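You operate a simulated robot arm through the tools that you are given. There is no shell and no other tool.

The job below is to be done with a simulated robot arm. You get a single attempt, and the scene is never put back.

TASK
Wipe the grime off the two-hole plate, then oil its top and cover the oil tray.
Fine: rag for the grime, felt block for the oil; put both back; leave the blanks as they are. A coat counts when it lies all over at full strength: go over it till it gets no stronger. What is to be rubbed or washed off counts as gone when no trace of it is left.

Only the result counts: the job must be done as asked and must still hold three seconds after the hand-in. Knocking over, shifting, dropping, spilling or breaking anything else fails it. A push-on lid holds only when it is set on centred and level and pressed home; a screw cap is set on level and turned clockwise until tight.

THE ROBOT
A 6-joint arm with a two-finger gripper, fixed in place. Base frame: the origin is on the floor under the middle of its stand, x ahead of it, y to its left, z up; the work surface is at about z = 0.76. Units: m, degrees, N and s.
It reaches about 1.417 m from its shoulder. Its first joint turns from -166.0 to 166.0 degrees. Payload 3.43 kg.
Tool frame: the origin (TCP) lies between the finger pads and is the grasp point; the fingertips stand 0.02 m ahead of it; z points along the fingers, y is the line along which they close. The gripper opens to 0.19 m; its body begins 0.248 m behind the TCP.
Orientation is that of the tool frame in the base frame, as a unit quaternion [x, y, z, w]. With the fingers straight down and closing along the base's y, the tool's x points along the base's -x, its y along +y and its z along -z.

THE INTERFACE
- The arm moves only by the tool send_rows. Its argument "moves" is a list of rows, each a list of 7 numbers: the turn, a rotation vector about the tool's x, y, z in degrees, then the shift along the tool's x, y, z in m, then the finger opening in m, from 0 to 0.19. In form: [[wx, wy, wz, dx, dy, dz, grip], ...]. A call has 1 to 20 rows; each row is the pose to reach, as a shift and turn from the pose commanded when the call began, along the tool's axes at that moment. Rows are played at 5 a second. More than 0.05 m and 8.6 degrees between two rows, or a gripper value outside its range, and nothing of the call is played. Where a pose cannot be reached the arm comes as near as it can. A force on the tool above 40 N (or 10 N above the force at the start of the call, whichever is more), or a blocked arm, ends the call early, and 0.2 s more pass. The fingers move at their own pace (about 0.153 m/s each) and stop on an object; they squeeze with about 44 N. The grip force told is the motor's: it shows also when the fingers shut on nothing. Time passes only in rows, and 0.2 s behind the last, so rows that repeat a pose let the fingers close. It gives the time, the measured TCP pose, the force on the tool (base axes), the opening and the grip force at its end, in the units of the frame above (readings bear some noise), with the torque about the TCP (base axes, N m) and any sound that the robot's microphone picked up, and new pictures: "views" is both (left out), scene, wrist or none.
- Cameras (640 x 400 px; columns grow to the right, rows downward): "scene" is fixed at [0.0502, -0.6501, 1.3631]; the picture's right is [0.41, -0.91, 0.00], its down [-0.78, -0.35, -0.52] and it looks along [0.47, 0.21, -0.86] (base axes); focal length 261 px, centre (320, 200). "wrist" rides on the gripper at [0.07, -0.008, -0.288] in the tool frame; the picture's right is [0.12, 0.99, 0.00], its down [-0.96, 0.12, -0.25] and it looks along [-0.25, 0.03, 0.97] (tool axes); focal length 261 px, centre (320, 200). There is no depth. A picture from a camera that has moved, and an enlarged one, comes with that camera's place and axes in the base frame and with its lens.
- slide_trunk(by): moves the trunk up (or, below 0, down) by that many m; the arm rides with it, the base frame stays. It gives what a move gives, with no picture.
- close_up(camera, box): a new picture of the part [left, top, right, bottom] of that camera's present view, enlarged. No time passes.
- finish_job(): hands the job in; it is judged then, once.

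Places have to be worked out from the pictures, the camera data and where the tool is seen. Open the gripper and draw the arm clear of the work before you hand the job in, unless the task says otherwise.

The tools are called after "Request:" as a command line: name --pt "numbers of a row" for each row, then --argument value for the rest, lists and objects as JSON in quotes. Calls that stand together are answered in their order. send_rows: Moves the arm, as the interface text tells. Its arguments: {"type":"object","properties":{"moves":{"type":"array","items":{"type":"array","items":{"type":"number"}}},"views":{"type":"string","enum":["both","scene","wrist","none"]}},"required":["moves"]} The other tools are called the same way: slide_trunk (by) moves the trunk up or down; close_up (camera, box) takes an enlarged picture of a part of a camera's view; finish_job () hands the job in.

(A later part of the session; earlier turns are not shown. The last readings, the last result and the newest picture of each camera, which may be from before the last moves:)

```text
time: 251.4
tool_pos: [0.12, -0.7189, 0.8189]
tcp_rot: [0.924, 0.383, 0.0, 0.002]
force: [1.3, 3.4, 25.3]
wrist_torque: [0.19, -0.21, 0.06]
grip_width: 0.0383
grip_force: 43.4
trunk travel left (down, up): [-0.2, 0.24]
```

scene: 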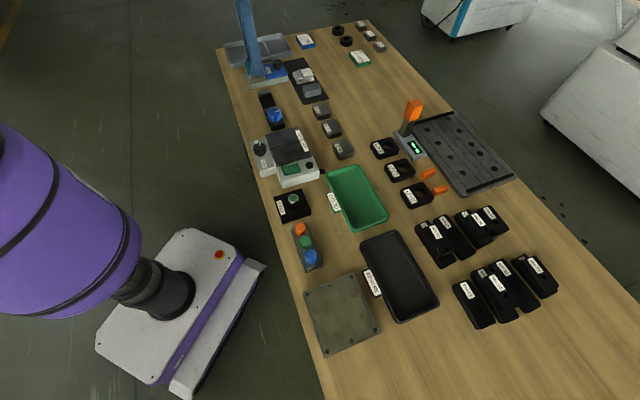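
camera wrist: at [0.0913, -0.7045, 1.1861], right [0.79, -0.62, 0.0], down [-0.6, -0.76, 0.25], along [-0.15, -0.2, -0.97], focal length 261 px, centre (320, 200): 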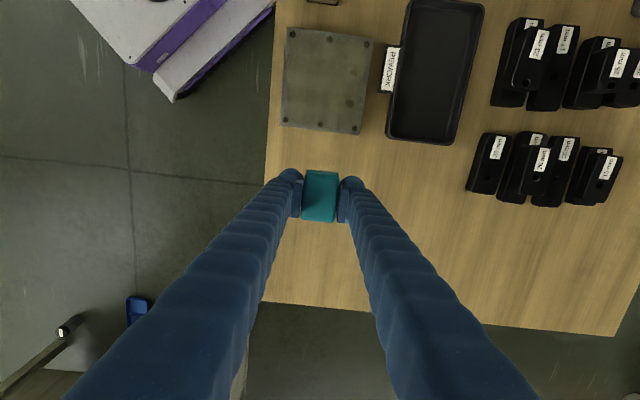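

Contact found, 25 N; I ease off 0.4 mm and run this lane toward +e1.

Request:
send_rows --pt "0 0 0 0.006 0 -0.0004 0.0" --pt "0 0 0 0.014 0 -0.0004 0.0" --pt "0 0 0 0.022 0 -0.0004 0.0" --pt "0 0 0 0.03 0 -0.0004 0.0" --pt "0 0 0 0.038 0 -0.0004 0.0" --pt "0 0 0 0.046 0 -0.0004 0.0" --pt "0 0 0 0.054 0 -0.0004 0.0" --pt "0 0 0 0.062 0 -0.0004 0.0" --pt "0 0 0 0.07 0 -0.0004 0.0" --pt "0 0 0 0.078 0 -0.0004 0.0" --pt "0 0 0 0.086 0 -0.0004 0.0" --pt "0 0 0 0.094 0 -0.0004 0.0" --pt "0 0 0 0.102 0 -0.0004 0.0" --pt "0 0 0 0.108 0 -0.0004 0.0" --views "none"

```text
time: 253.0
tool_pos: [0.1569, -0.6825, 0.8181]
tcp_rot: [0.924, 0.382, 0.0, 0.001]
force: [1.4, 1.4, 6.9]
wrist_torque: [0.17, -0.04, 0.0]
grip_width: 0.0384
grip_force: 43.8
trunk travel left (down, up): [-0.2, 0.24]
stopped in row 7: the force on the tool passed its limit at 40 N (the readings are from after the stop); the commanded pose is now the measured one
```

It spiked to 40 N mid-plate, where the surface sits slightly higher than at the ends. The reset pose presses with 7 N, so I continue from here at that level.

Request:
send_rows --pt "0 0 0 0.006 0 0 0.0" --pt "0 0 0 0.012 0 0 0.0" --pt "0 0 0 0.019 0 0 0.0" --pt "0 0 0 0.026 0 0 0.0" --pt "0 0 0 0.033 0 0 0.0" --pt "0 0 0 0.04 0 0 0.0" --pt "0 0 0 0.047 0 0 0.0" --pt "0 0 0 0.054 0 0 0.0" --pt "0 0 0 0.06 0 0 0.0" --views "none"

```text
time: 255.0
tool_pos: [0.1995, -0.6409, 0.8188]
tcp_rot: [0.924, 0.382, 0.0, 0.002]
force: [-3.6, -3.5, 21.2]
wrist_torque: [-0.12, 0.1, 0.02]
grip_width: 0.0383
grip_force: 43.5
trunk travel left (down, up): [-0.2, 0.24]
```

Next lane (b≈-0.013): I shift toward +e2, then stroke back toward -e1 with a slight gradient.

Request:
send_rows --pt "0 0 0 0 0 -0.0005 0.0" --pt "0 0 0 0 -0.007 -0.0005 0.0" --pt "0 0 0 0 -0.014 -0.0005 0.0" --pt "0 0 0 0 -0.019 -0.0005 0.0" --pt "0 0 0 -0.007 -0.019 -0.0005 0.0" --pt "0 0 0 -0.014 -0.019 -0.0004 0.0" --pt "0 0 0 -0.021 -0.019 -0.0004 0.0" --pt "0 0 0 -0.028 -0.019 -0.0003 0.0" --pt "0 0 0 -0.035 -0.019 -0.0003 0.0" --pt "0 0 0 -0.042 -0.019 -0.0002 0.0" --pt "0 0 0 -0.049 -0.019 -0.0002 0.0" --pt "0 0 0 -0.056 -0.019 -0.0002 0.0" --pt "0 0 0 -0.063 -0.019 -0.0001 0.0" --pt "0 0 0 -0.07 -0.019 -0.0001 0.0" --pt "0 0 0 -0.077 -0.019 0.0 0.0" --pt "0 0 0 -0.084 -0.019 0.0 0.0" --pt "0 0 0 -0.091 -0.019 0.0001 0.0" --pt "0 0 0 -0.098 -0.019 0.0001 0.0" --pt "0 0 0 -0.106 -0.019 0.0002 0.0" --views "none"

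```text
time: 259.0
tool_pos: [0.1105, -0.7045, 0.8175]
tcp_rot: [0.924, 0.383, -0.001, 0.001]
force: [-0.7, 0.9, 2.6]
wrist_torque: [0.04, 0.03, -0.04]
grip_width: 0.0385
grip_force: 44.3
trunk travel left (down, up): [-0.2, 0.24]
```

Next lane (b≈0.006) toward +e1.

Request:
send_rows --pt "0 0 0 0 -0.007 0.0002 0.0" --pt "0 0 0 0 -0.014 0.0003 0.0" --pt "0 0 0 0 -0.019 0.0003 0.0" --pt "0 0 0 0.007 -0.019 0.0003 0.0" --pt "0 0 0 0.014 -0.019 0.0002 0.0" --pt "0 0 0 0.021 -0.019 0.0002 0.0" --pt "0 0 0 0.028 -0.019 0.0001 0.0" --pt "0 0 0 0.035 -0.019 0.0001 0.0" --pt "0 0 0 0.042 -0.019 0.0 0.0" --pt "0 0 0 0.049 -0.019 0.0 0.0" --pt "0 0 0 0.056 -0.019 0.0 0.0" --pt "0 0 0 0.063 -0.019 -0.0001 0.0" --pt "0 0 0 0.07 -0.019 -0.0001 0.0" --pt "0 0 0 0.077 -0.019 -0.0002 0.0" --pt "0 0 0 0.084 -0.019 -0.0002 0.0" --pt "0 0 0 0.091 -0.019 -0.0003 0.0" --pt "0 0 0 0.098 -0.019 -0.0003 0.0" --pt "0 0 0 0.106 -0.019 -0.0003 0.0" --views "none"

```text
time: 262.8
tool_pos: [0.1721, -0.6116, 0.8178]
tcp_rot: [0.924, 0.383, 0.0, 0.0]
force: [1.8, 1.2, 4.4]
wrist_torque: [-0.04, -0.07, 0.03]
grip_width: 0.0383
grip_force: 43.7
trunk travel left (down, up): [-0.2, 0.24]
```

Next lane (b≈0.025) toward -e1.

Request:
send_rows --pt "0 0 0 0 -0.007 0.0002 0.0" --pt "0 0 0 0 -0.014 0.0003 0.0" --pt "0 0 0 0 -0.018 0.0003 0.0" --pt "0 0 0 -0.007 -0.018 0.0003 0.0" --pt "0 0 0 -0.014 -0.018 0.0003 0.0" --pt "0 0 0 -0.021 -0.018 0.0003 0.0" --pt "0 0 0 -0.028 -0.018 0.0003 0.0" --pt "0 0 0 -0.035 -0.018 0.0004 0.0" --pt "0 0 0 -0.042 -0.018 0.0004 0.0" --pt "0 0 0 -0.049 -0.018 0.0004 0.0" --pt "0 0 0 -0.056 -0.018 0.0005 0.0" --pt "0 0 0 -0.063 -0.018 0.0005 0.0" --pt "0 0 0 -0.07 -0.018 0.0006 0.0" --pt "0 0 0 -0.077 -0.018 0.0006 0.0" --pt "0 0 0 -0.084 -0.018 0.0007 0.0" --pt "0 0 0 -0.091 -0.018 0.0007 0.0" --pt "0 0 0 -0.098 -0.018 0.0008 0.0" --pt "0 0 0 -0.106 -0.018 0.0008 0.0" --views "none"

```text
time: 266.6
tool_pos: [0.086, -0.6756, 0.8178]
tcp_rot: [0.924, 0.383, 0.0, 0.002]
force: [-0.2, 2.6, 9.0]
wrist_torque: [0.09, -0.03, 0.0]
grip_width: 0.0384
grip_force: 44.5
trunk travel left (down, up): [-0.2, 0.24]
```

Last lane (b≈0.043) toward +e1, then lift off and view the whole plate again.

Request:
send_rows --pt "0 0 0 0 -0.007 0.0001 0.0" --pt "0 0 0 0 -0.014 0.0002 0.0" --pt "0 0 0 0 -0.018 0.0002 0.0" --pt "0 0 0 0.008 -0.018 0.0002 0.0" --pt "0 0 0 0.016 -0.018 0.0001 0.0" --pt "0 0 0 0.024 -0.018 0.0001 0.0" --pt "0 0 0 0.032 -0.018 0.0 0.0" --pt "0 0 0 0.04 -0.018 0.0 0.0" --pt "0 0 0 0.048 -0.018 -0.0001 0.0" --pt "0 0 0 0.056 -0.018 -0.0001 0.0" --pt "0 0 0 0.064 -0.018 -0.0002 0.0" --pt "0 0 0 0.072 -0.018 -0.0002 0.0" --pt "0 0 0 0.08 -0.018 -0.0002 0.0" --pt "0 0 0 0.088 -0.018 -0.0003 0.0" --pt "0 0 0 0.096 -0.018 -0.0003 0.0" --pt "0 0 0 0.106 -0.018 -0.0003 0.0" --pt "0 0 0 0.106 -0.018 -0.03 0.0" --pt "0 0 0 0.106 -0.018 -0.07 0.0" --views "none"

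```text
time: 270.4
tool_pos: [0.1485, -0.5883, 0.8884]
tcp_rot: [0.924, 0.383, -0.001, 0.001]
force: [0.0, 0.5, -0.6]
wrist_torque: [-0.03, 0.01, -0.03]
grip_width: 0.0386
grip_force: 44.1
trunk travel left (down, up): [-0.2, 0.24]
```

Moving back to the same viewpoint as before for a like-for-like comparison.

Request:
send_rows --pt "0 0 0 -0.045 0.011 -0.005 0.0" --pt "0 0 0 -0.09 0.023 -0.009 0.0" --pt "0 0 0 -0.135 0.035 -0.009 0.0" --pt "0 0 0 -0.175 0.045 -0.009 0.0" --pt "0 0 0 -0.1934 0.0491 -0.009 0.0" --pt "0 0 0 -0.1934 0.0491 -0.009 0.0" --views "wrist"

Request:
close_up --camera "wrist" --box '[255, 20, 385, 150]'

Request:
close_up --camera "wrist" --box '[270, 15, 330, 75]'

Request:
close_up --camera "scene" --box '[295, 265, 385, 365]'

```text
time: 271.8
tool_pos: [0.0434, -0.7602, 0.8963]
tcp_rot: [0.924, 0.382, 0.0, 0.002]
force: [0.6, -0.9, -0.6]
wrist_torque: [-0.01, 0.01, -0.05]
grip_width: 0.0379
grip_force: 44.1
trunk travel left (down, up): [-0.2, 0.24]
camera wrist: at [0.0872, -0.7029, 1.1835], right [0.79, -0.62, 0.0], down [-0.6, -0.76, 0.25], along [-0.15, -0.2, -0.97], focal length 261 px, centre (320, 200)
```

wrist: 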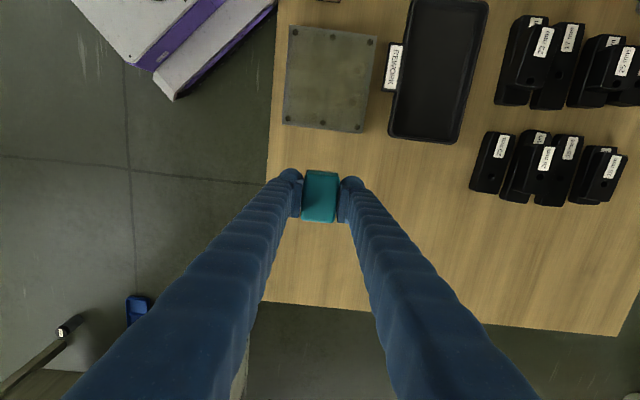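

```text
3.08 times, centred on (320, 85) of wrist
camera zoom: at [0.0872, -0.7029, 1.1835], right [0.79, -0.62, 0.0], down [-0.6, -0.76, 0.25], along [-0.15, -0.2, -0.97], focal length 802 px, centre (320, 554)
```

zoom: 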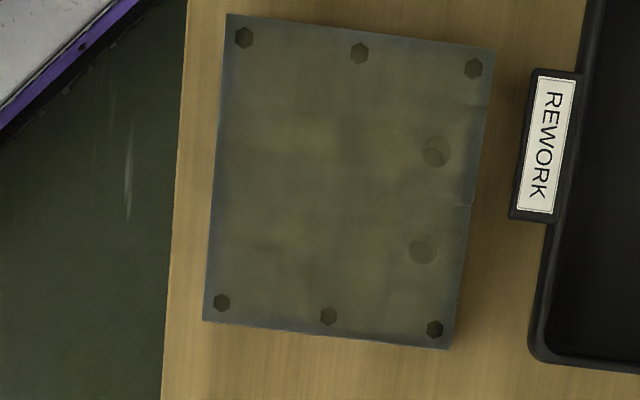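

```text
6.67 times, centred on (300, 45) of wrist
camera zoom: at [0.0872, -0.7029, 1.1835], right [0.79, -0.62, 0.0], down [-0.6, -0.76, 0.25], along [-0.15, -0.2, -0.97], focal length 1738 px, centre (453, 1233)
```

zoom: 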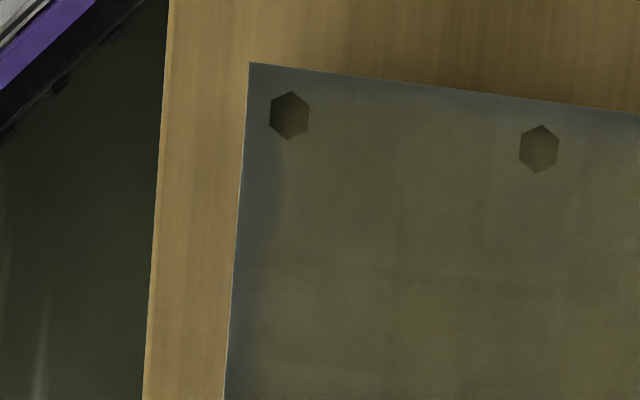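

```text
4.00 times, centred on (340, 315) of scene
camera zoom: at [0.0502, -0.6501, 1.3631], right [0.41, -0.91, 0.0], down [-0.78, -0.35, -0.52], along [0.47, 0.21, -0.86], focal length 1043 px, centre (240, -260)
```

zoom: 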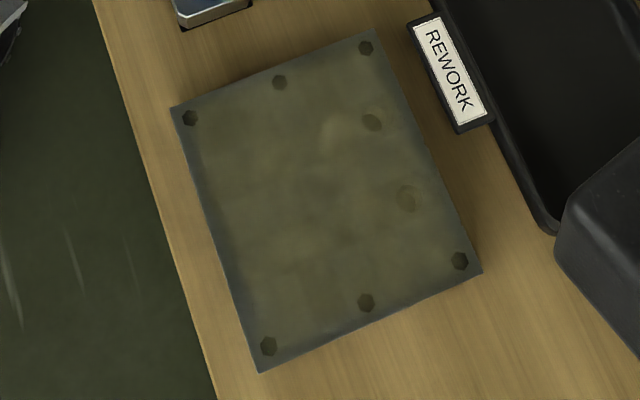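

The look is unchanged again, but the felt might simply be dry. To tell for certain I soak it a third time and make one more border pass; I fly to the tray.

Request:
send_rows --pt "0 0 0 0 0 -0.045 0.0" --pt "0 0 -5 0.047 0.001 -0.055 0.0" --pt "0 0 -10 0.094 0.002 -0.06 0.0" --pt "0 0 -15 0.141 0.003 -0.06 0.0" --pt "0 0 -20 0.188 0.004 -0.06 0.0" --pt "0 0 -25 0.235 0.005 -0.06 0.0" --pt "0 0 -30 0.282 0.006 -0.06 0.0" --pt "0 0 -35 0.329 0.007 -0.06 0.0" --pt "0 0 -40 0.376 0.008 -0.06 0.0" --pt "0 0 -45 0.423 0.009 -0.06 0.0" --pt "0 0 -50 0.47 0.01 -0.06 0.0" --pt "0 0 -55 0.517 0.011 -0.06 0.0" --pt "0 0 -60 0.564 0.012 -0.06 0.0" --pt "0 0 -65 0.611 0.013 -0.06 0.0" --pt "0 0 -70 0.658 0.014 -0.06 0.0" --pt "0 0 -75 0.705 0.015 -0.06 0.0" --pt "0 0 -80 0.752 0.016 -0.06 0.0" --pt "0 0 -85 0.799 0.017 -0.06 0.0" --pt "0 0 -90 0.846 0.018 -0.06 0.0" --pt "0 0 -90 0.893 0.019 -0.06 0.0" --views "none"

```text
time: 276.0
tool_pos: [0.6921, -0.1395, 0.9554]
tcp_rot: [0.383, 0.924, -0.002, 0.001]
force: [0.1, 0.1, -1.3]
wrist_torque: [-0.03, 0.05, -0.01]
grip_width: 0.0383
grip_force: 43.7
trunk travel left (down, up): [-0.2, 0.24]
```

I finish the approach and descend to above the pad.

Request:
send_rows --pt "0 0 0 -0.0008 0.044 0 0.0" --pt "0 0 0 -0.0016 0.0887 0 0.0" --pt "0 0 0 -0.0016 0.0887 0.04 0.0" --pt "0 0 0 -0.0016 0.0887 0.08 0.0" --pt "0 0 0 -0.0016 0.0887 0.11 0.0" --pt "0 0 0 -0.0016 0.0887 0.128 0.0" --pt "0 0 0 -0.0016 0.0887 0.13 0.0" --views "wrist"

Request:
close_up --camera "wrist" --box '[240, 100, 400, 230]'

Request:
close_up --camera "scene" --box '[225, 40, 305, 100]'

Request:
close_up --camera "scene" --box '[295, 265, 385, 365]'

```text
time: 277.6
tool_pos: [0.7549, -0.0811, 0.827]
tcp_rot: [0.382, 0.924, -0.002, 0.001]
force: [0.1, -0.2, -0.4]
wrist_torque: [-0.01, 0.01, -0.04]
grip_width: 0.0382
grip_force: 43.9
trunk travel left (down, up): [-0.2, 0.24]
camera wrist: at [0.6989, -0.0358, 1.1133], right [0.62, 0.79, 0.0], down [0.76, -0.6, 0.25], along [0.19, -0.16, -0.97], focal length 261 px, centre (320, 200)
```

wrist: 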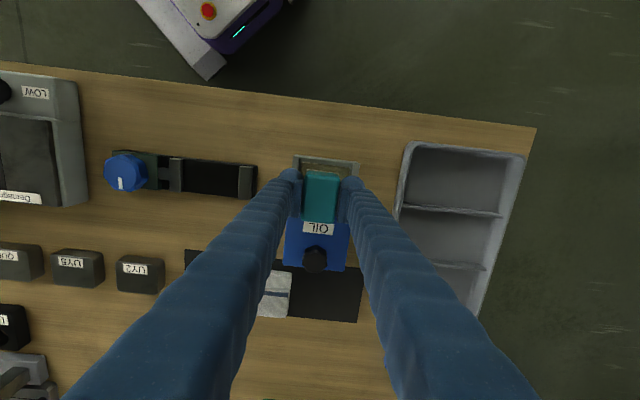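

```text
3.08 times, centred on (320, 165) of wrist
camera zoom: at [0.6989, -0.0358, 1.1133], right [0.62, 0.79, 0.0], down [0.76, -0.6, 0.25], along [0.19, -0.16, -0.97], focal length 802 px, centre (320, 308)
```

zoom: 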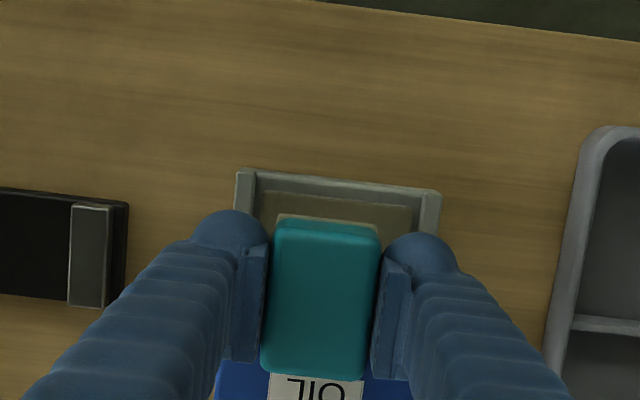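

```text
6.67 times, centred on (265, 70) of scene
camera zoom: at [0.0502, -0.6501, 1.3631], right [0.41, -0.91, 0.0], down [-0.78, -0.35, -0.52], along [0.47, 0.21, -0.86], focal length 1739 px, centre (687, 1067)
```

zoom: 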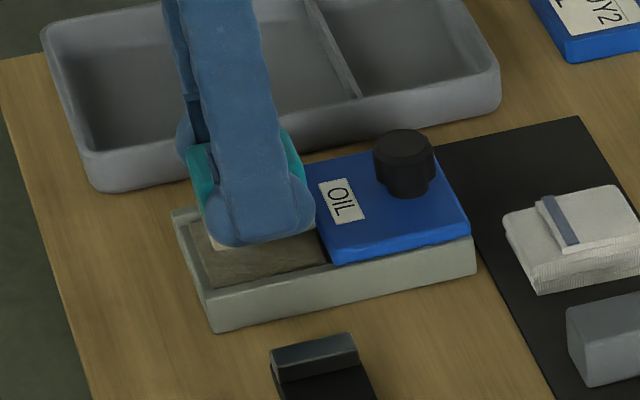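

```text
4.00 times, centred on (340, 315) of scene
camera zoom: at [0.0502, -0.6501, 1.3631], right [0.41, -0.91, 0.0], down [-0.78, -0.35, -0.52], along [0.47, 0.21, -0.86], focal length 1043 px, centre (240, -260)
```

zoom: 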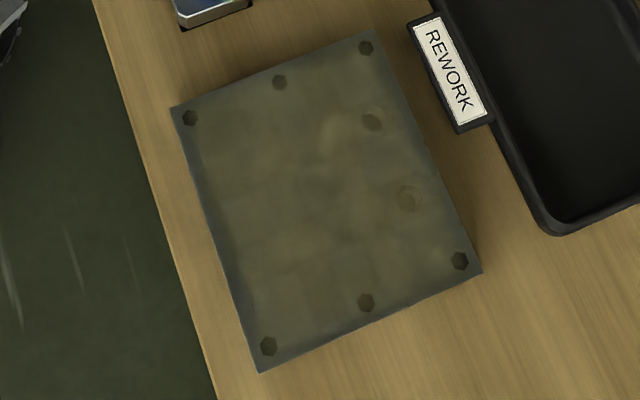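

Over the pad with 1–2 mm of correction needed. I lower toward contact in steps.

Request:
send_rows --pt "0 0 0 0.0015 0.0015 0.005 0.0" --pt "0 0 0 0.0015 0.0015 0.01 0.0" --pt "0 0 0 0.0015 0.0015 0.0135 0.0" --pt "0 0 0 0.0015 0.0015 0.0145 0.0" --pt "0 0 0 0.0015 0.0015 0.0155 0.0" --pt "0 0 0 0.0015 0.0015 0.0155 0.0" --pt "0 0 0 0.0015 0.0015 0.0155 0.0" --views "none"

```text
time: 279.2
tool_pos: [0.7548, -0.0779, 0.8109]
tcp_rot: [0.382, 0.924, -0.001, 0.002]
force: [0.9, 1.5, 27.3]
wrist_torque: [0.19, 0.14, 0.02]
grip_width: 0.0384
grip_force: 44.1
trunk travel left (down, up): [-0.2, 0.24]
```

27 N on the pad; I ease off and rub to soak, then lift away.

Request:
send_rows --pt "0 0 0 0 0 -0.0007 0.0" --pt "0 0 0 0 0.003 -0.0007 0.0" --pt "0 0 0 0 0.005 -0.0007 0.0" --pt "0 0 0 0 0.002 -0.0007 0.0" --pt "0 0 0 0 -0.002 -0.0007 0.0" --pt "0 0 0 0 -0.005 -0.0007 0.0" --pt "0 0 0 0 -0.002 -0.0007 0.0" --pt "0 0 0 0 0.002 -0.0007 0.0" --pt "0 0 0 0 0.005 -0.0007 0.0" --pt "0 0 0 0 0.002 -0.0007 0.0" --pt "0 0 0 0 -0.002 -0.0007 0.0" --pt "0 0 0 0 -0.005 -0.0007 0.0" --pt "0 0 0 0 -0.002 -0.0007 0.0" --pt "0 0 0 0 0 -0.0007 0.0" --pt "0 0 0 0 0 -0.01 0.0" --pt "0 0 0 0 0 -0.05 0.0" --pt "0 0 0 0 0 -0.095 0.0" --pt "0 0 0 0 0 -0.14 0.0" --pt "0 0 0 0 0 -0.14 0.0" --views "none"

```text
time: 283.2
tool_pos: [0.755, -0.0781, 0.95]
tcp_rot: [0.383, 0.924, -0.001, 0.001]
force: [0.2, 0.6, -1.4]
wrist_torque: [-0.02, 0.03, -0.02]
grip_width: 0.0384
grip_force: 43.8
trunk travel left (down, up): [-0.2, 0.24]
```

Flying back to the plate's +e1/-e2 corner for the check pass.

Request:
send_rows --pt "0 0 5 -0.0013 -0.044 0 0.0" --pt "0 0 10 -0.0026 -0.0879 0 0.0" --pt "0 0 15 -0.0039 -0.1319 0 0.0" --pt "0 0 20 -0.0051 -0.1758 0 0.0" --pt "0 0 25 -0.0064 -0.2198 0 0.0" --pt "0 0 30 -0.0077 -0.2638 0 0.0" --pt "0 0 35 -0.009 -0.3077 0 0.0" --pt "0 0 40 -0.0103 -0.3517 0 0.0" --pt "0 0 45 -0.0116 -0.3957 0 0.0" --pt "0 0 50 -0.0128 -0.4396 0 0.0" --pt "0 0 55 -0.0141 -0.4836 0 0.0" --pt "0 0 60 -0.0154 -0.5275 0 0.0" --pt "0 0 65 -0.0167 -0.5715 0 0.0" --pt "0 0 70 -0.018 -0.6155 0 0.0" --pt "0 0 75 -0.0193 -0.6594 0 0.0" --pt "0 0 80 -0.0205 -0.7034 0 0.0" --pt "0 0 85 -0.0218 -0.7473 0 0.0" --pt "0 0 90 -0.0231 -0.7913 0 0.0" --pt "0 0 90 -0.0231 -0.7913 0 0.0" --views "none"

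```text
time: 287.2
tool_pos: [0.2072, -0.6536, 0.9503]
tcp_rot: [0.924, 0.382, -0.001, 0.001]
force: [0.2, -0.4, -0.3]
wrist_torque: [0.11, -0.02, 0.05]
grip_width: 0.0384
grip_force: 43.8
trunk travel left (down, up): [-0.2, 0.24]
```

I trim the slight tilt and descend to the corner.

Request:
send_rows --pt "0.05 0.1 0 0.003 0.004 0.045 0.0" --pt "0.05 0.1 0 0.003 0.004 0.09 0.0" --pt "0.05 0.1 0 0.003 0.004 0.12 0.0" --pt "0.05 0.1 0 0.003 0.004 0.1295 0.0" --pt "0.05 0.1 0 0.003 0.004 0.131 0.0" --pt "0.05 0.1 0 0.003 0.004 0.1318 0.0" --pt "0.05 0.1 0 0.003 0.004 0.1318 0.0" --pt "0.05 0.1 0 0.003 0.004 0.1318 0.0" --views "none"

```text
time: 289.0
tool_pos: [0.2144, -0.6543, 0.8204]
tcp_rot: [0.924, 0.382, 0.001, 0.0]
force: [-0.1, 0.5, -0.2]
wrist_torque: [-0.01, -0.04, 0.01]
grip_width: 0.0384
grip_force: 44.0
trunk travel left (down, up): [-0.2, 0.24]
```

Request:
send_rows --pt "0 0 0 0 0 0.0008 0.0" --pt "0 0 0 0 0 0.0016 0.0" --pt "0 0 0 0 0 0.0016 0.0" --pt "0 0 0 0 0 0.0016 0.0" --views "none"

```text
time: 290.0
tool_pos: [0.2158, -0.6543, 0.8176]
tcp_rot: [0.924, 0.382, 0.0, -0.001]
force: [0.2, 0.3, -0.1]
wrist_torque: [-0.05, -0.02, 0.01]
grip_width: 0.0382
grip_force: 44.0
trunk travel left (down, up): [-0.2, 0.24]
```

Request:
send_rows --pt "0 0 0 0 0 0.0005 0.0" --pt "0 0 0 0 0 0.001 0.0" --pt "0 0 0 0 0 0.001 0.0" --pt "0 0 0 0 0 0.001 0.0" --views "none"

```text
time: 291.0
tool_pos: [0.2159, -0.654, 0.8167]
tcp_rot: [0.924, 0.383, 0.0, 0.001]
force: [-2.3, 0.2, 6.1]
wrist_torque: [-0.11, 0.27, -0.01]
grip_width: 0.0385
grip_force: 43.8
trunk travel left (down, up): [-0.2, 0.24]
```

6 N at the corner. Border stroke toward +e2 along the +e1 edge with fresh oil.

Request:
send_rows --pt "0 0 0 -0.002 -0.004 0.0002 0.0" --pt "0 0 0 -0.003 -0.012 0.0002 0.0" --pt "0 0 0 -0.003 -0.02 0.0002 0.0" --pt "0 0 0 -0.003 -0.028 0.0002 0.0" --pt "0 0 0 -0.003 -0.036 0.0002 0.0" --pt "0 0 0 -0.003 -0.044 0.0003 0.0" --pt "0 0 0 -0.003 -0.052 0.0003 0.0" --pt "0 0 0 -0.003 -0.06 0.0003 0.0" --pt "0 0 0 -0.003 -0.068 0.0004 0.0" --pt "0 0 0 -0.003 -0.076 0.0004 0.0" --pt "0 0 0 -0.003 -0.084 0.0005 0.0" --pt "0 0 0 -0.003 -0.092 0.0005 0.0" --pt "0 0 0 -0.003 -0.1 0.0006 0.0" --pt "0 0 0 -0.003 -0.108 0.0006 0.0" --views "none"

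```text
time: 294.0
tool_pos: [0.1362, -0.5797, 0.8175]
tcp_rot: [0.924, 0.383, 0.001, 0.001]
force: [2.2, -4.9, 27.1]
wrist_torque: [-0.4, -0.06, 0.0]
grip_width: 0.0383
grip_force: 43.9
trunk travel left (down, up): [-0.2, 0.24]
```

Along the +e2 edge toward -e1.

Request:
send_rows --pt "0 0 0 -0.004 0 -0.0006 0.0" --pt "0 0 0 -0.012 0 -0.0006 0.0" --pt "0 0 0 -0.02 0 -0.0006 0.0" --pt "0 0 0 -0.028 0 -0.0006 0.0" --pt "0 0 0 -0.036 0 -0.0006 0.0" --pt "0 0 0 -0.044 0 -0.0005 0.0" --pt "0 0 0 -0.052 0 -0.0005 0.0" --pt "0 0 0 -0.06 0 -0.0005 0.0" --pt "0 0 0 -0.068 0 -0.0004 0.0" --pt "0 0 0 -0.076 0 -0.0004 0.0" --pt "0 0 0 -0.084 0 -0.0003 0.0" --pt "0 0 0 -0.092 0 -0.0002 0.0" --pt "0 0 0 -0.1 0 -0.0001 0.0" --pt "0 0 0 -0.107 0 -0.0001 0.0" --views "wrist"

Request:
close_up --camera "wrist" --box '[280, 60, 420, 200]'

```text
time: 297.0
tool_pos: [0.0617, -0.656, 0.8175]
tcp_rot: [0.924, 0.383, 0.0, 0.0]
force: [-0.3, -0.1, -0.3]
wrist_torque: [0.02, -0.01, -0.01]
grip_width: 0.0381
grip_force: 43.8
trunk travel left (down, up): [-0.2, 0.24]
camera wrist: at [0.1046, -0.5992, 1.1039], right [0.79, -0.62, 0.0], down [-0.6, -0.76, 0.25], along [-0.15, -0.19, -0.97], focal length 261 px, centre (320, 200)
```

wrist: 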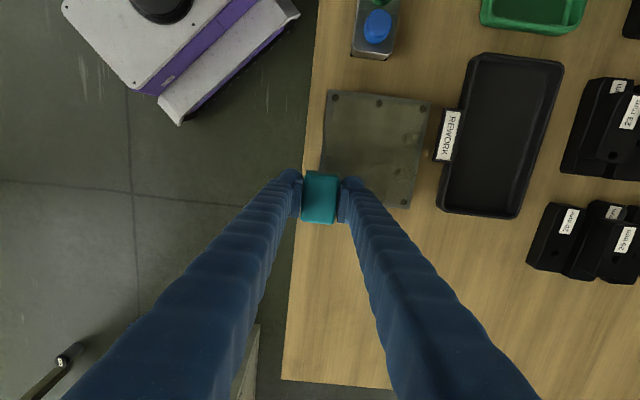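

```text
2.86 times, centred on (350, 130) of wrist
camera zoom: at [0.1046, -0.5992, 1.1039], right [0.79, -0.62, 0.0], down [-0.6, -0.76, 0.25], along [-0.15, -0.19, -0.97], focal length 745 px, centre (234, 400)
```

zoom: 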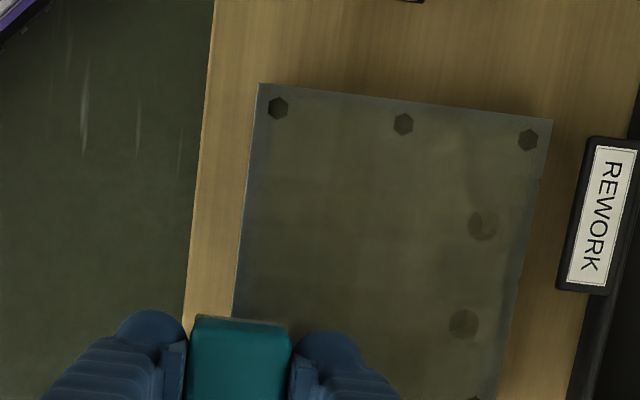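

With fresh oil the +e1 border looks the same as before, so it is saturated. I press a bit more and go back once along the +e2 border with contact, for completeness.

Request:
send_rows --pt "0 0 0 0 0 0.0006 0.0" --pt "0 0 0 0 0 0.001 0.0" --pt "0 0 0 0 0 0.001 0.0" --pt "0 0 0 0 0 0.001 0.0" --views "none"

```text
time: 298.0
tool_pos: [0.0605, -0.6556, 0.8165]
tcp_rot: [0.924, 0.382, -0.001, 0.001]
force: [0.4, -1.4, 19.8]
wrist_torque: [0.07, -0.15, -0.02]
grip_width: 0.0384
grip_force: 43.7
trunk travel left (down, up): [-0.2, 0.24]
```

Request:
send_rows --pt "0 0 0 0.006 0 -0.0003 0.0" --pt "0 0 0 0.013 0 -0.0004 0.0" --pt "0 0 0 0.02 0 -0.0005 0.0" --pt "0 0 0 0.027 0 -0.0006 0.0" --pt "0 0 0 0.034 0 -0.0006 0.0" --pt "0 0 0 0.041 0 -0.0007 0.0" --pt "0 0 0 0.048 0 -0.0007 0.0" --pt "0 0 0 0.055 0 -0.0008 0.0" --pt "0 0 0 0.062 0 -0.0008 0.0" --pt "0 0 0 0.069 0 -0.0008 0.0" --pt "0 0 0 0.076 0 -0.0009 0.0" --pt "0 0 0 0.083 0 -0.0009 0.0" --pt "0 0 0 0.09 0 -0.0009 0.0" --pt "0 0 0 0.097 0 -0.0009 0.0" --pt "0 0 0 0.104 0 -0.0009 0.0" --views "none"

```text
time: 301.2
tool_pos: [0.1357, -0.5822, 0.8153]
tcp_rot: [0.924, 0.382, 0.0, -0.001]
force: [1.5, -2.4, 12.8]
wrist_torque: [-0.06, 0.02, 0.02]
grip_width: 0.0383
grip_force: 43.9
trunk travel left (down, up): [-0.2, 0.24]
```

Now once more to the -e1/-e2 corner: touch down and stroke along the -e1 border.

Request:
send_rows --pt "0 0 0 0 0 -0.005 0.0" --pt "0 0 0 -0.03 0.035 -0.005 0.0" --pt "0 0 0 -0.06 0.07 -0.005 0.0" --pt "0 0 0 -0.09 0.105 -0.005 0.0" --pt "0 0 0 -0.106 0.107 -0.005 0.0" --pt "0 0 0 -0.106 0.107 -0.001 0.0" --pt "0 0 0 -0.106 0.107 0.0 0.0" --pt "0 0 0 -0.106 0.107 0.0005 0.0" --pt "0 0 0 -0.106 0.107 0.0005 0.0" --views "none"

```text
time: 303.2
tool_pos: [0.1343, -0.7321, 0.8163]
tcp_rot: [0.924, 0.383, 0.001, 0.001]
force: [0.7, -0.4, 2.6]
wrist_torque: [0.08, -0.05, 0.03]
grip_width: 0.0385
grip_force: 43.9
trunk travel left (down, up): [-0.2, 0.24]
```

Request:
send_rows --pt "0 0 0 0 0 0.0004 0.0" --pt "0 0 0 0 -0.006 0.0004 0.0" --pt "0 0 0 0 -0.014 0.0004 0.0" --pt "0 0 0 0 -0.022 0.0004 0.0" --pt "0 0 0 0 -0.03 0.0004 0.0" --pt "0 0 0 0 -0.038 0.0004 0.0" --pt "0 0 0 0 -0.046 0.0005 0.0" --pt "0 0 0 0 -0.054 0.0005 0.0" --pt "0 0 0 0 -0.062 0.0005 0.0" --pt "0 0 0 0 -0.07 0.0006 0.0" --pt "0 0 0 0 -0.078 0.0006 0.0" --pt "0 0 0 0 -0.086 0.0007 0.0" --pt "0 0 0 0 -0.094 0.0007 0.0" --pt "0 0 0 0 -0.104 0.0008 0.0" --views "none"

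```text
time: 306.1
tool_pos: [0.0681, -0.667, 0.8161]
tcp_rot: [0.924, 0.383, 0.0, 0.002]
force: [-1.7, 0.7, 9.8]
wrist_torque: [0.21, 0.09, 0.01]
grip_width: 0.0384
grip_force: 43.5
trunk travel left (down, up): [-0.2, 0.24]
stopped in row 14: the force on the tool passed its limit at 40 N (the readings are from after the stop); the commanded pose is now the measured one
```

That ended with a spike right at the stroke's end. I lift, level, go to the -e2 side and touch down for its border stroke.

Request:
send_rows --pt "0.1 0.05 0 0 0 -0.005 0.0" --pt "0.2 0.09 0 0.003 0.03 -0.006 0.0" --pt "0.2 0.09 0 0.006 0.065 -0.006 0.0" --pt "0.2 0.09 0 0.008 0.093 -0.006 0.0" --pt "0.2 0.09 0 0.008 0.093 -0.006 0.0" --pt "0.2 0.09 0 0.008 0.093 -0.002 0.0" --pt "0.2 0.09 0 0.008 0.093 -0.001 0.0" --pt "0.2 0.09 0 0.008 0.093 -0.0003 0.0" --pt "0.2 0.09 0 0.008 0.093 -0.0003 0.0" --views "none"

```text
time: 308.1
tool_pos: [0.1406, -0.7287, 0.8155]
tcp_rot: [0.924, 0.383, 0.001, 0.0]
force: [-0.7, 0.3, 4.8]
wrist_torque: [-0.02, 0.09, -0.01]
grip_width: 0.0384
grip_force: 43.7
trunk travel left (down, up): [-0.2, 0.24]
```

Request:
send_rows --pt "0 0 0 0 0 0.0003 0.0" --pt "0 0 0 0.007 0 0.0003 0.0" --pt "0 0 0 0.014 0 0.0003 0.0" --pt "0 0 0 0.021 0 0.0003 0.0" --pt "0 0 0 0.028 0 0.0002 0.0" --pt "0 0 0 0.035 0 0.0002 0.0" --pt "0 0 0 0.042 0 0.0002 0.0" --pt "0 0 0 0.049 0 0.0002 0.0" --pt "0 0 0 0.056 0 0.0001 0.0" --pt "0 0 0 0.063 0 0.0001 0.0" --pt "0 0 0 0.07 0 0.0001 0.0" --pt "0 0 0 0.077 0 0.0001 0.0" --pt "0 0 0 0.084 0 0.0 0.0" --pt "0 0 0 0.091 0 0.0 0.0" --pt "0 0 0 0.1 0 0.0 0.0" --pt "0 0 0 0.1 0 -0.01 0.0" --pt "0 0 0 0.1 0 -0.05 0.0" --pt "0 0 0 0.1 0 -0.08 0.0" --views "none"

```text
time: 311.9
tool_pos: [0.2123, -0.658, 0.8961]
tcp_rot: [0.924, 0.382, 0.001, 0.001]
force: [-0.3, 0.8, -0.7]
wrist_torque: [-0.05, -0.02, -0.03]
grip_width: 0.0382
grip_force: 43.7
trunk travel left (down, up): [-0.2, 0.24]
```

I move to the usual viewpoint and compare once more.

Request:
send_rows --pt "0 0 0 -0.045 -0.011 0 0.0" --pt "0 0 0 -0.09 -0.022 0 0.0" --pt "0 0 0 -0.135 -0.033 0 0.0" --pt "0 0 0 -0.175 -0.043 0 0.0" --pt "0 0 0 -0.1892 -0.0453 0 0.0" --pt "0 0 0 -0.1892 -0.0453 0 0.0" --views "wrist"

Request:
close_up --camera "wrist" --box '[255, 20, 385, 150]'

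Request:
close_up --camera "wrist" --box '[270, 15, 330, 75]'

Request:
close_up --camera "scene" --box '[295, 265, 385, 365]'

```text
time: 313.3
tool_pos: [0.0452, -0.7584, 0.8975]
tcp_rot: [0.924, 0.383, 0.0, -0.001]
force: [0.1, -0.3, -0.4]
wrist_torque: [0.01, 0.0, -0.01]
grip_width: 0.0384
grip_force: 43.8
trunk travel left (down, up): [-0.2, 0.24]
camera wrist: at [0.0895, -0.7026, 1.184], right [0.79, -0.62, 0.0], down [-0.6, -0.76, 0.25], along [-0.15, -0.19, -0.97], focal length 261 px, centre (320, 200)
```

wrist: 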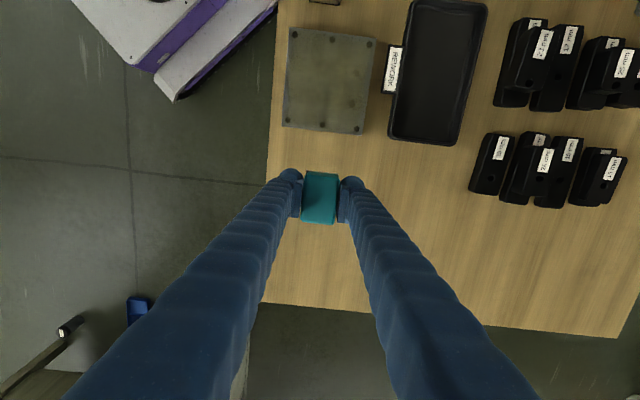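

```text
3.08 times, centred on (320, 85) of wrist
camera zoom: at [0.0895, -0.7026, 1.184], right [0.79, -0.62, 0.0], down [-0.6, -0.76, 0.25], along [-0.15, -0.19, -0.97], focal length 802 px, centre (320, 554)
```

zoom: 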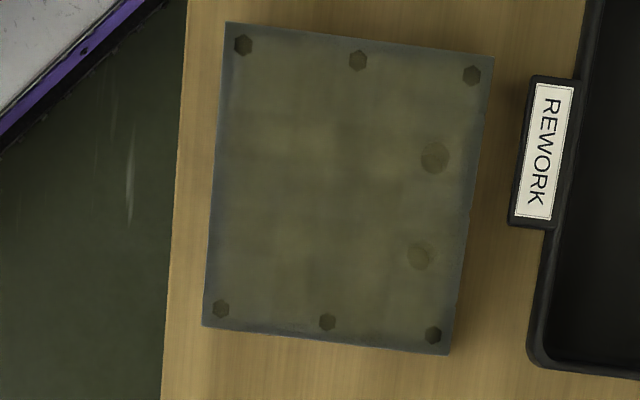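

```text
6.67 times, centred on (300, 45) of wrist
camera zoom: at [0.0895, -0.7026, 1.184], right [0.79, -0.62, 0.0], down [-0.6, -0.76, 0.25], along [-0.15, -0.19, -0.97], focal length 1738 px, centre (453, 1233)
```

zoom: 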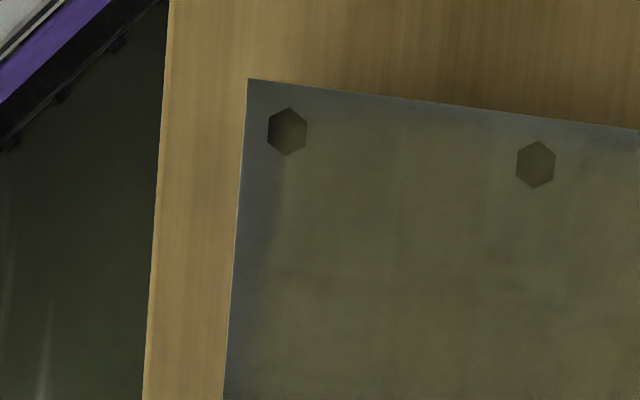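

```text
4.00 times, centred on (340, 315) of scene
camera zoom: at [0.0502, -0.6501, 1.3631], right [0.41, -0.91, 0.0], down [-0.78, -0.35, -0.52], along [0.47, 0.21, -0.86], focal length 1043 px, centre (240, -260)
```

zoom: 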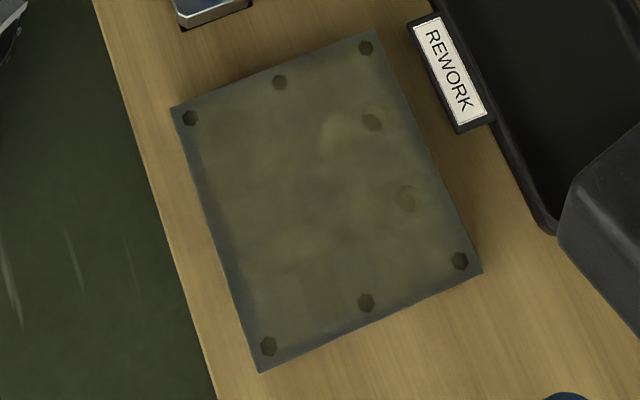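

Identical once more, so the oil coat is at full strength. Now I take the felt block back: fly toward the mat, turning the tool back by 90°.

Request:
send_rows --pt "0 0 0 0 0 -0.045 0.0" --pt "0 0 -5 0.046 0.0085 -0.055 0.0" --pt "0 0 -10 0.092 0.017 -0.06 0.0" --pt "0 0 -15 0.138 0.0255 -0.06 0.0" --pt "0 0 -20 0.184 0.034 -0.06 0.0" --pt "0 0 -25 0.23 0.0425 -0.06 0.0" --pt "0 0 -30 0.276 0.051 -0.06 0.0" --pt "0 0 -35 0.322 0.0595 -0.06 0.0" --pt "0 0 -40 0.368 0.068 -0.06 0.0" --pt "0 0 -45 0.414 0.0765 -0.06 0.0" --pt "0 0 -50 0.46 0.085 -0.06 0.0" --pt "0 0 -55 0.506 0.0935 -0.06 0.0" --pt "0 0 -60 0.552 0.102 -0.06 0.0" --pt "0 0 -65 0.598 0.1105 -0.06 0.0" --pt "0 0 -70 0.644 0.119 -0.06 0.0" --pt "0 0 -75 0.69 0.1275 -0.06 0.0" --pt "0 0 -80 0.736 0.136 -0.06 0.0" --pt "0 0 -85 0.782 0.1445 -0.06 0.0" --pt "0 0 -90 0.828 0.153 -0.06 0.0" --pt "0 0 -90 0.874 0.1615 -0.06 0.0" --views "none"

```text
time: 317.5
tool_pos: [0.7827, -0.2533, 0.9553]
tcp_rot: [0.383, 0.924, 0.0, 0.0]
force: [0.4, -0.1, -1.1]
wrist_torque: [0.01, 0.09, -0.03]
grip_width: 0.038
grip_force: 43.5
trunk travel left (down, up): [-0.2, 0.24]
```

Approaching above the felt block's place; I then look before lowering.

Request:
send_rows --pt "0 0 0 -0.006 0.036 0 0.0" --pt "0 0 0 -0.012 0.072 0 0.0" --pt "0 0 0 -0.018 0.108 0 0.0" --pt "0 0 0 -0.0229 0.1389 0 0.0" --pt "0 0 0 -0.0229 0.1389 0.03 0.0" --pt "0 0 0 -0.0229 0.1389 0.06 0.0" --pt "0 0 0 -0.0229 0.1389 0.06 0.0" --views "both"

Request:
close_up --camera "wrist" --box '[230, 100, 430, 230]'

```text
time: 319.1
tool_pos: [0.8932, -0.1725, 0.8979]
tcp_rot: [0.384, 0.923, 0.001, 0.0]
force: [-1.0, -0.1, 0.5]
wrist_torque: [0.01, 0.03, 0.01]
grip_width: 0.0383
grip_force: 44.1
trunk travel left (down, up): [-0.2, 0.24]
camera wrist: at [0.838, -0.1288, 1.1848], right [0.62, 0.79, 0.0], down [0.76, -0.6, 0.25], along [0.19, -0.15, -0.97], focal length 261 px, centre (320, 200)
```

scene: 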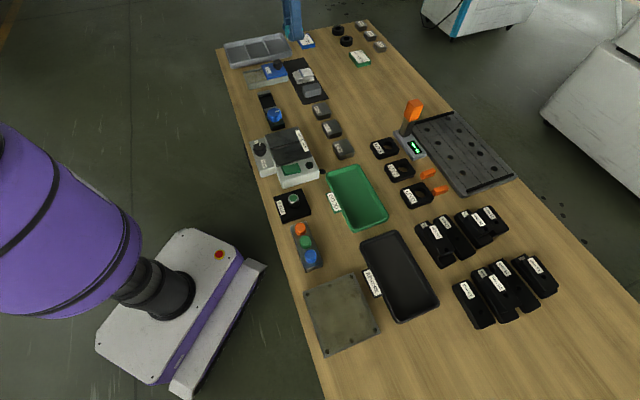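
wrist: 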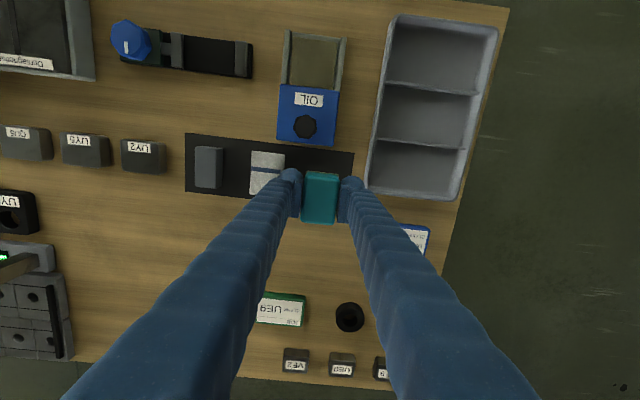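

```text
3.08 times, centred on (330, 165) of wrist
camera zoom: at [0.838, -0.1288, 1.1848], right [0.62, 0.79, 0.0], down [0.76, -0.6, 0.25], along [0.19, -0.15, -0.97], focal length 802 px, centre (289, 308)
```

zoom: 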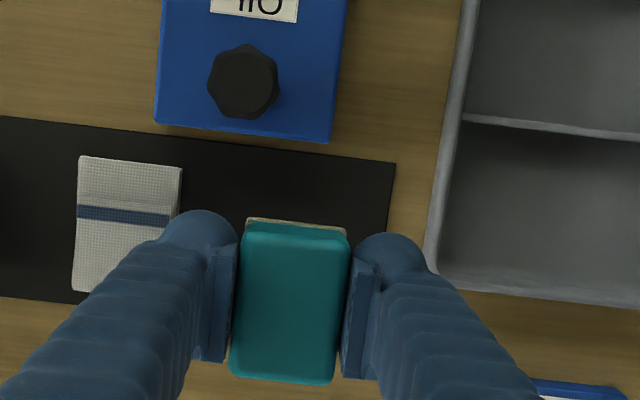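

The block needs about 5 mm in y and 2 mm in x to be back on its spot. I correct and lower to a few millimetres above the mat.

Request:
send_rows --pt "0 0 0 -0.0012 0.0025 0.0 0.0" --pt "0 0 0 -0.0024 0.005 0.02 0.0" --pt "0 0 0 -0.0024 0.005 0.05 0.0" --pt "0 0 0 -0.0024 0.005 0.08 0.0" --pt "0 0 0 -0.0024 0.005 0.098 0.0" --pt "0 0 0 -0.0024 0.005 0.1 0.0" --pt "0 0 0 -0.0024 0.005 0.1 0.0" --views "both"

Request:
close_up --camera "wrist" --box '[210, 110, 430, 240]'

Request:
close_up --camera "scene" --box '[270, 40, 330, 85]'

```text
time: 320.7
tool_pos: [0.8987, -0.1724, 0.7963]
tcp_rot: [0.383, 0.924, 0.001, -0.001]
force: [0.0, 0.0, 0.0]
wrist_torque: [0.0, 0.01, 0.05]
grip_width: 0.0382
grip_force: 43.9
trunk travel left (down, up): [-0.2, 0.24]
camera wrist: at [0.8433, -0.1286, 1.0832], right [0.62, 0.79, 0.0], down [0.76, -0.6, 0.25], along [0.19, -0.15, -0.97], focal length 261 px, centre (320, 200)
```

scene: 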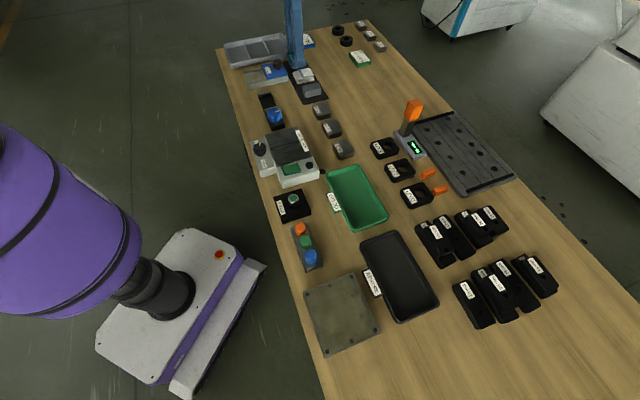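
wrist: 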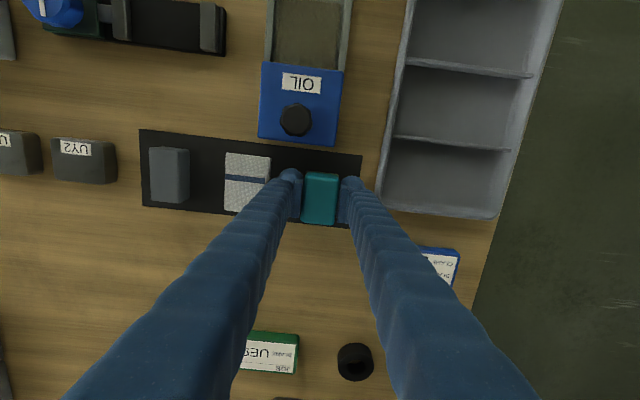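

```text
2.91 times, centred on (320, 175) of wrist
camera zoom: at [0.8433, -0.1286, 1.0832], right [0.62, 0.79, 0.0], down [0.76, -0.6, 0.25], along [0.19, -0.15, -0.97], focal length 758 px, centre (320, 273)
```

zoom: 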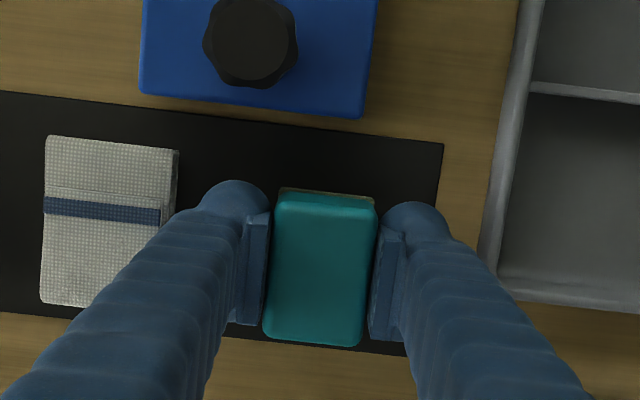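

```text
8.89 times, centred on (300, 62) of scene
camera zoom: at [0.0502, -0.6501, 1.3631], right [0.41, -0.91, 0.0], down [-0.78, -0.35, -0.52], along [0.47, 0.21, -0.86], focal length 2319 px, centre (498, 1422)
```

zoom: 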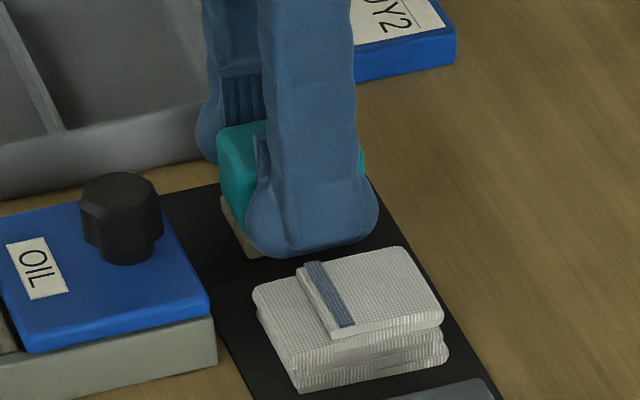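

The block hovers 4–5 mm over the mat, about 3 mm and 2 mm short of its old spot. I nudge it and lower until it touches.

Request:
send_rows --pt "0 0 0 0.0015 0.001 0.0 0.0" --pt "0 0 0 0.003 0.002 0.001 0.0" --pt "0 0 0 0.003 0.002 0.0025 0.0" --pt "0 0 0 0.003 0.002 0.0035 0.0" --pt "0 0 0 0.003 0.002 0.004 0.0" --pt "0 0 0 0.003 0.002 0.004 0.0" --pt "0 0 0 0.003 0.002 0.004 0.0" --views "none"

```text
time: 322.3
tool_pos: [0.8986, -0.1687, 0.793]
tcp_rot: [0.383, 0.924, 0.0, 0.001]
force: [-2.5, -0.4, 8.6]
wrist_torque: [-0.04, 0.04, -0.02]
grip_width: 0.0383
grip_force: 43.6
trunk travel left (down, up): [-0.2, 0.24]
```

It rests on the mat with 8.6 N. I ease off slightly and open the fingers to 45 mm.

Request:
send_rows --pt "0 0 0 0 0 -0.0004 0.0" --pt "0 0 0 0 0 -0.0004 0.03" --pt "0 0 0 0 0 -0.0004 0.041" --pt "0 0 0 0 0 -0.0004 0.045" --pt "0 0 0 0 0 -0.0004 0.046" --pt "0 0 0 0 0 -0.0004 0.046" --views "wrist"

Request:
close_up --camera "wrist" --box '[210, 110, 430, 240]'

Request:
close_up --camera "scene" --box '[270, 40, 330, 85]'

```text
time: 323.7
tool_pos: [0.8999, -0.1683, 0.7915]
tcp_rot: [0.382, 0.924, 0.001, 0.0]
force: [0.5, -0.2, -0.5]
wrist_torque: [0.02, 0.02, 0.02]
grip_width: 0.046
grip_force: 0.0
trunk travel left (down, up): [-0.2, 0.24]
camera wrist: at [0.8435, -0.1245, 1.0792], right [0.62, 0.79, 0.0], down [0.76, -0.6, 0.25], along [0.19, -0.15, -0.97], focal length 261 px, centre (320, 200)
```

wrist: 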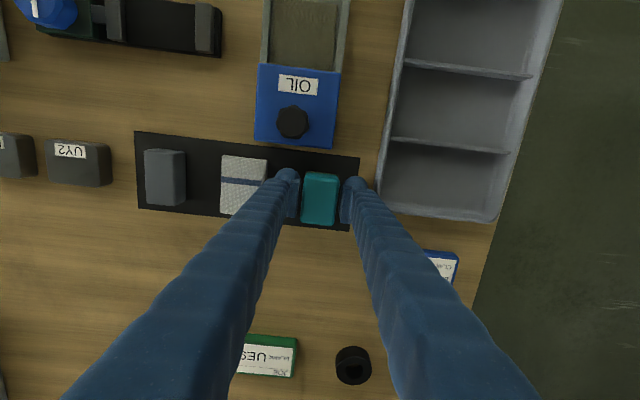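

```text
2.91 times, centred on (320, 175) of wrist
camera zoom: at [0.8435, -0.1245, 1.0792], right [0.62, 0.79, 0.0], down [0.76, -0.6, 0.25], along [0.19, -0.15, -0.97], focal length 758 px, centre (320, 273)
```

zoom: 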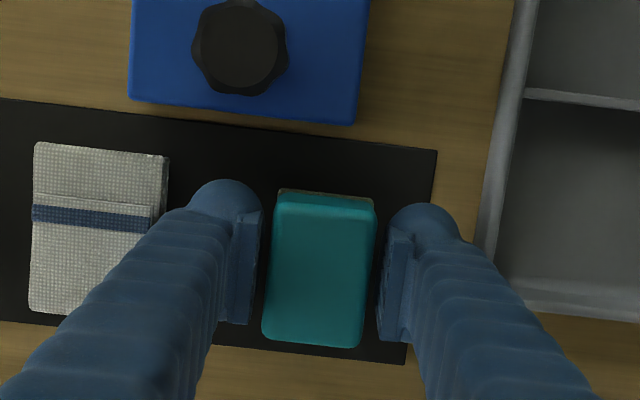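

```text
8.89 times, centred on (300, 62) of scene
camera zoom: at [0.0502, -0.6501, 1.3631], right [0.41, -0.91, 0.0], down [-0.78, -0.35, -0.52], along [0.47, 0.21, -0.86], focal length 2319 px, centre (498, 1422)
```

zoom: 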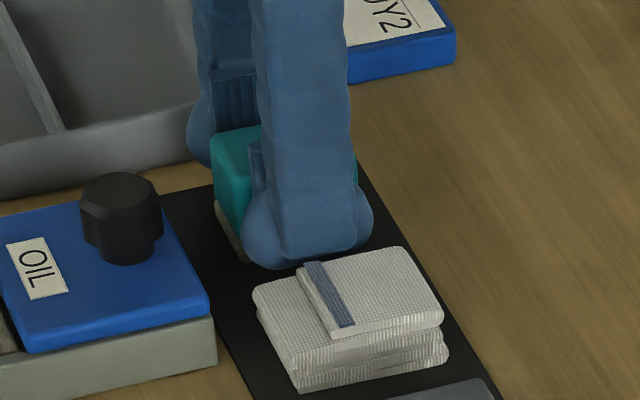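

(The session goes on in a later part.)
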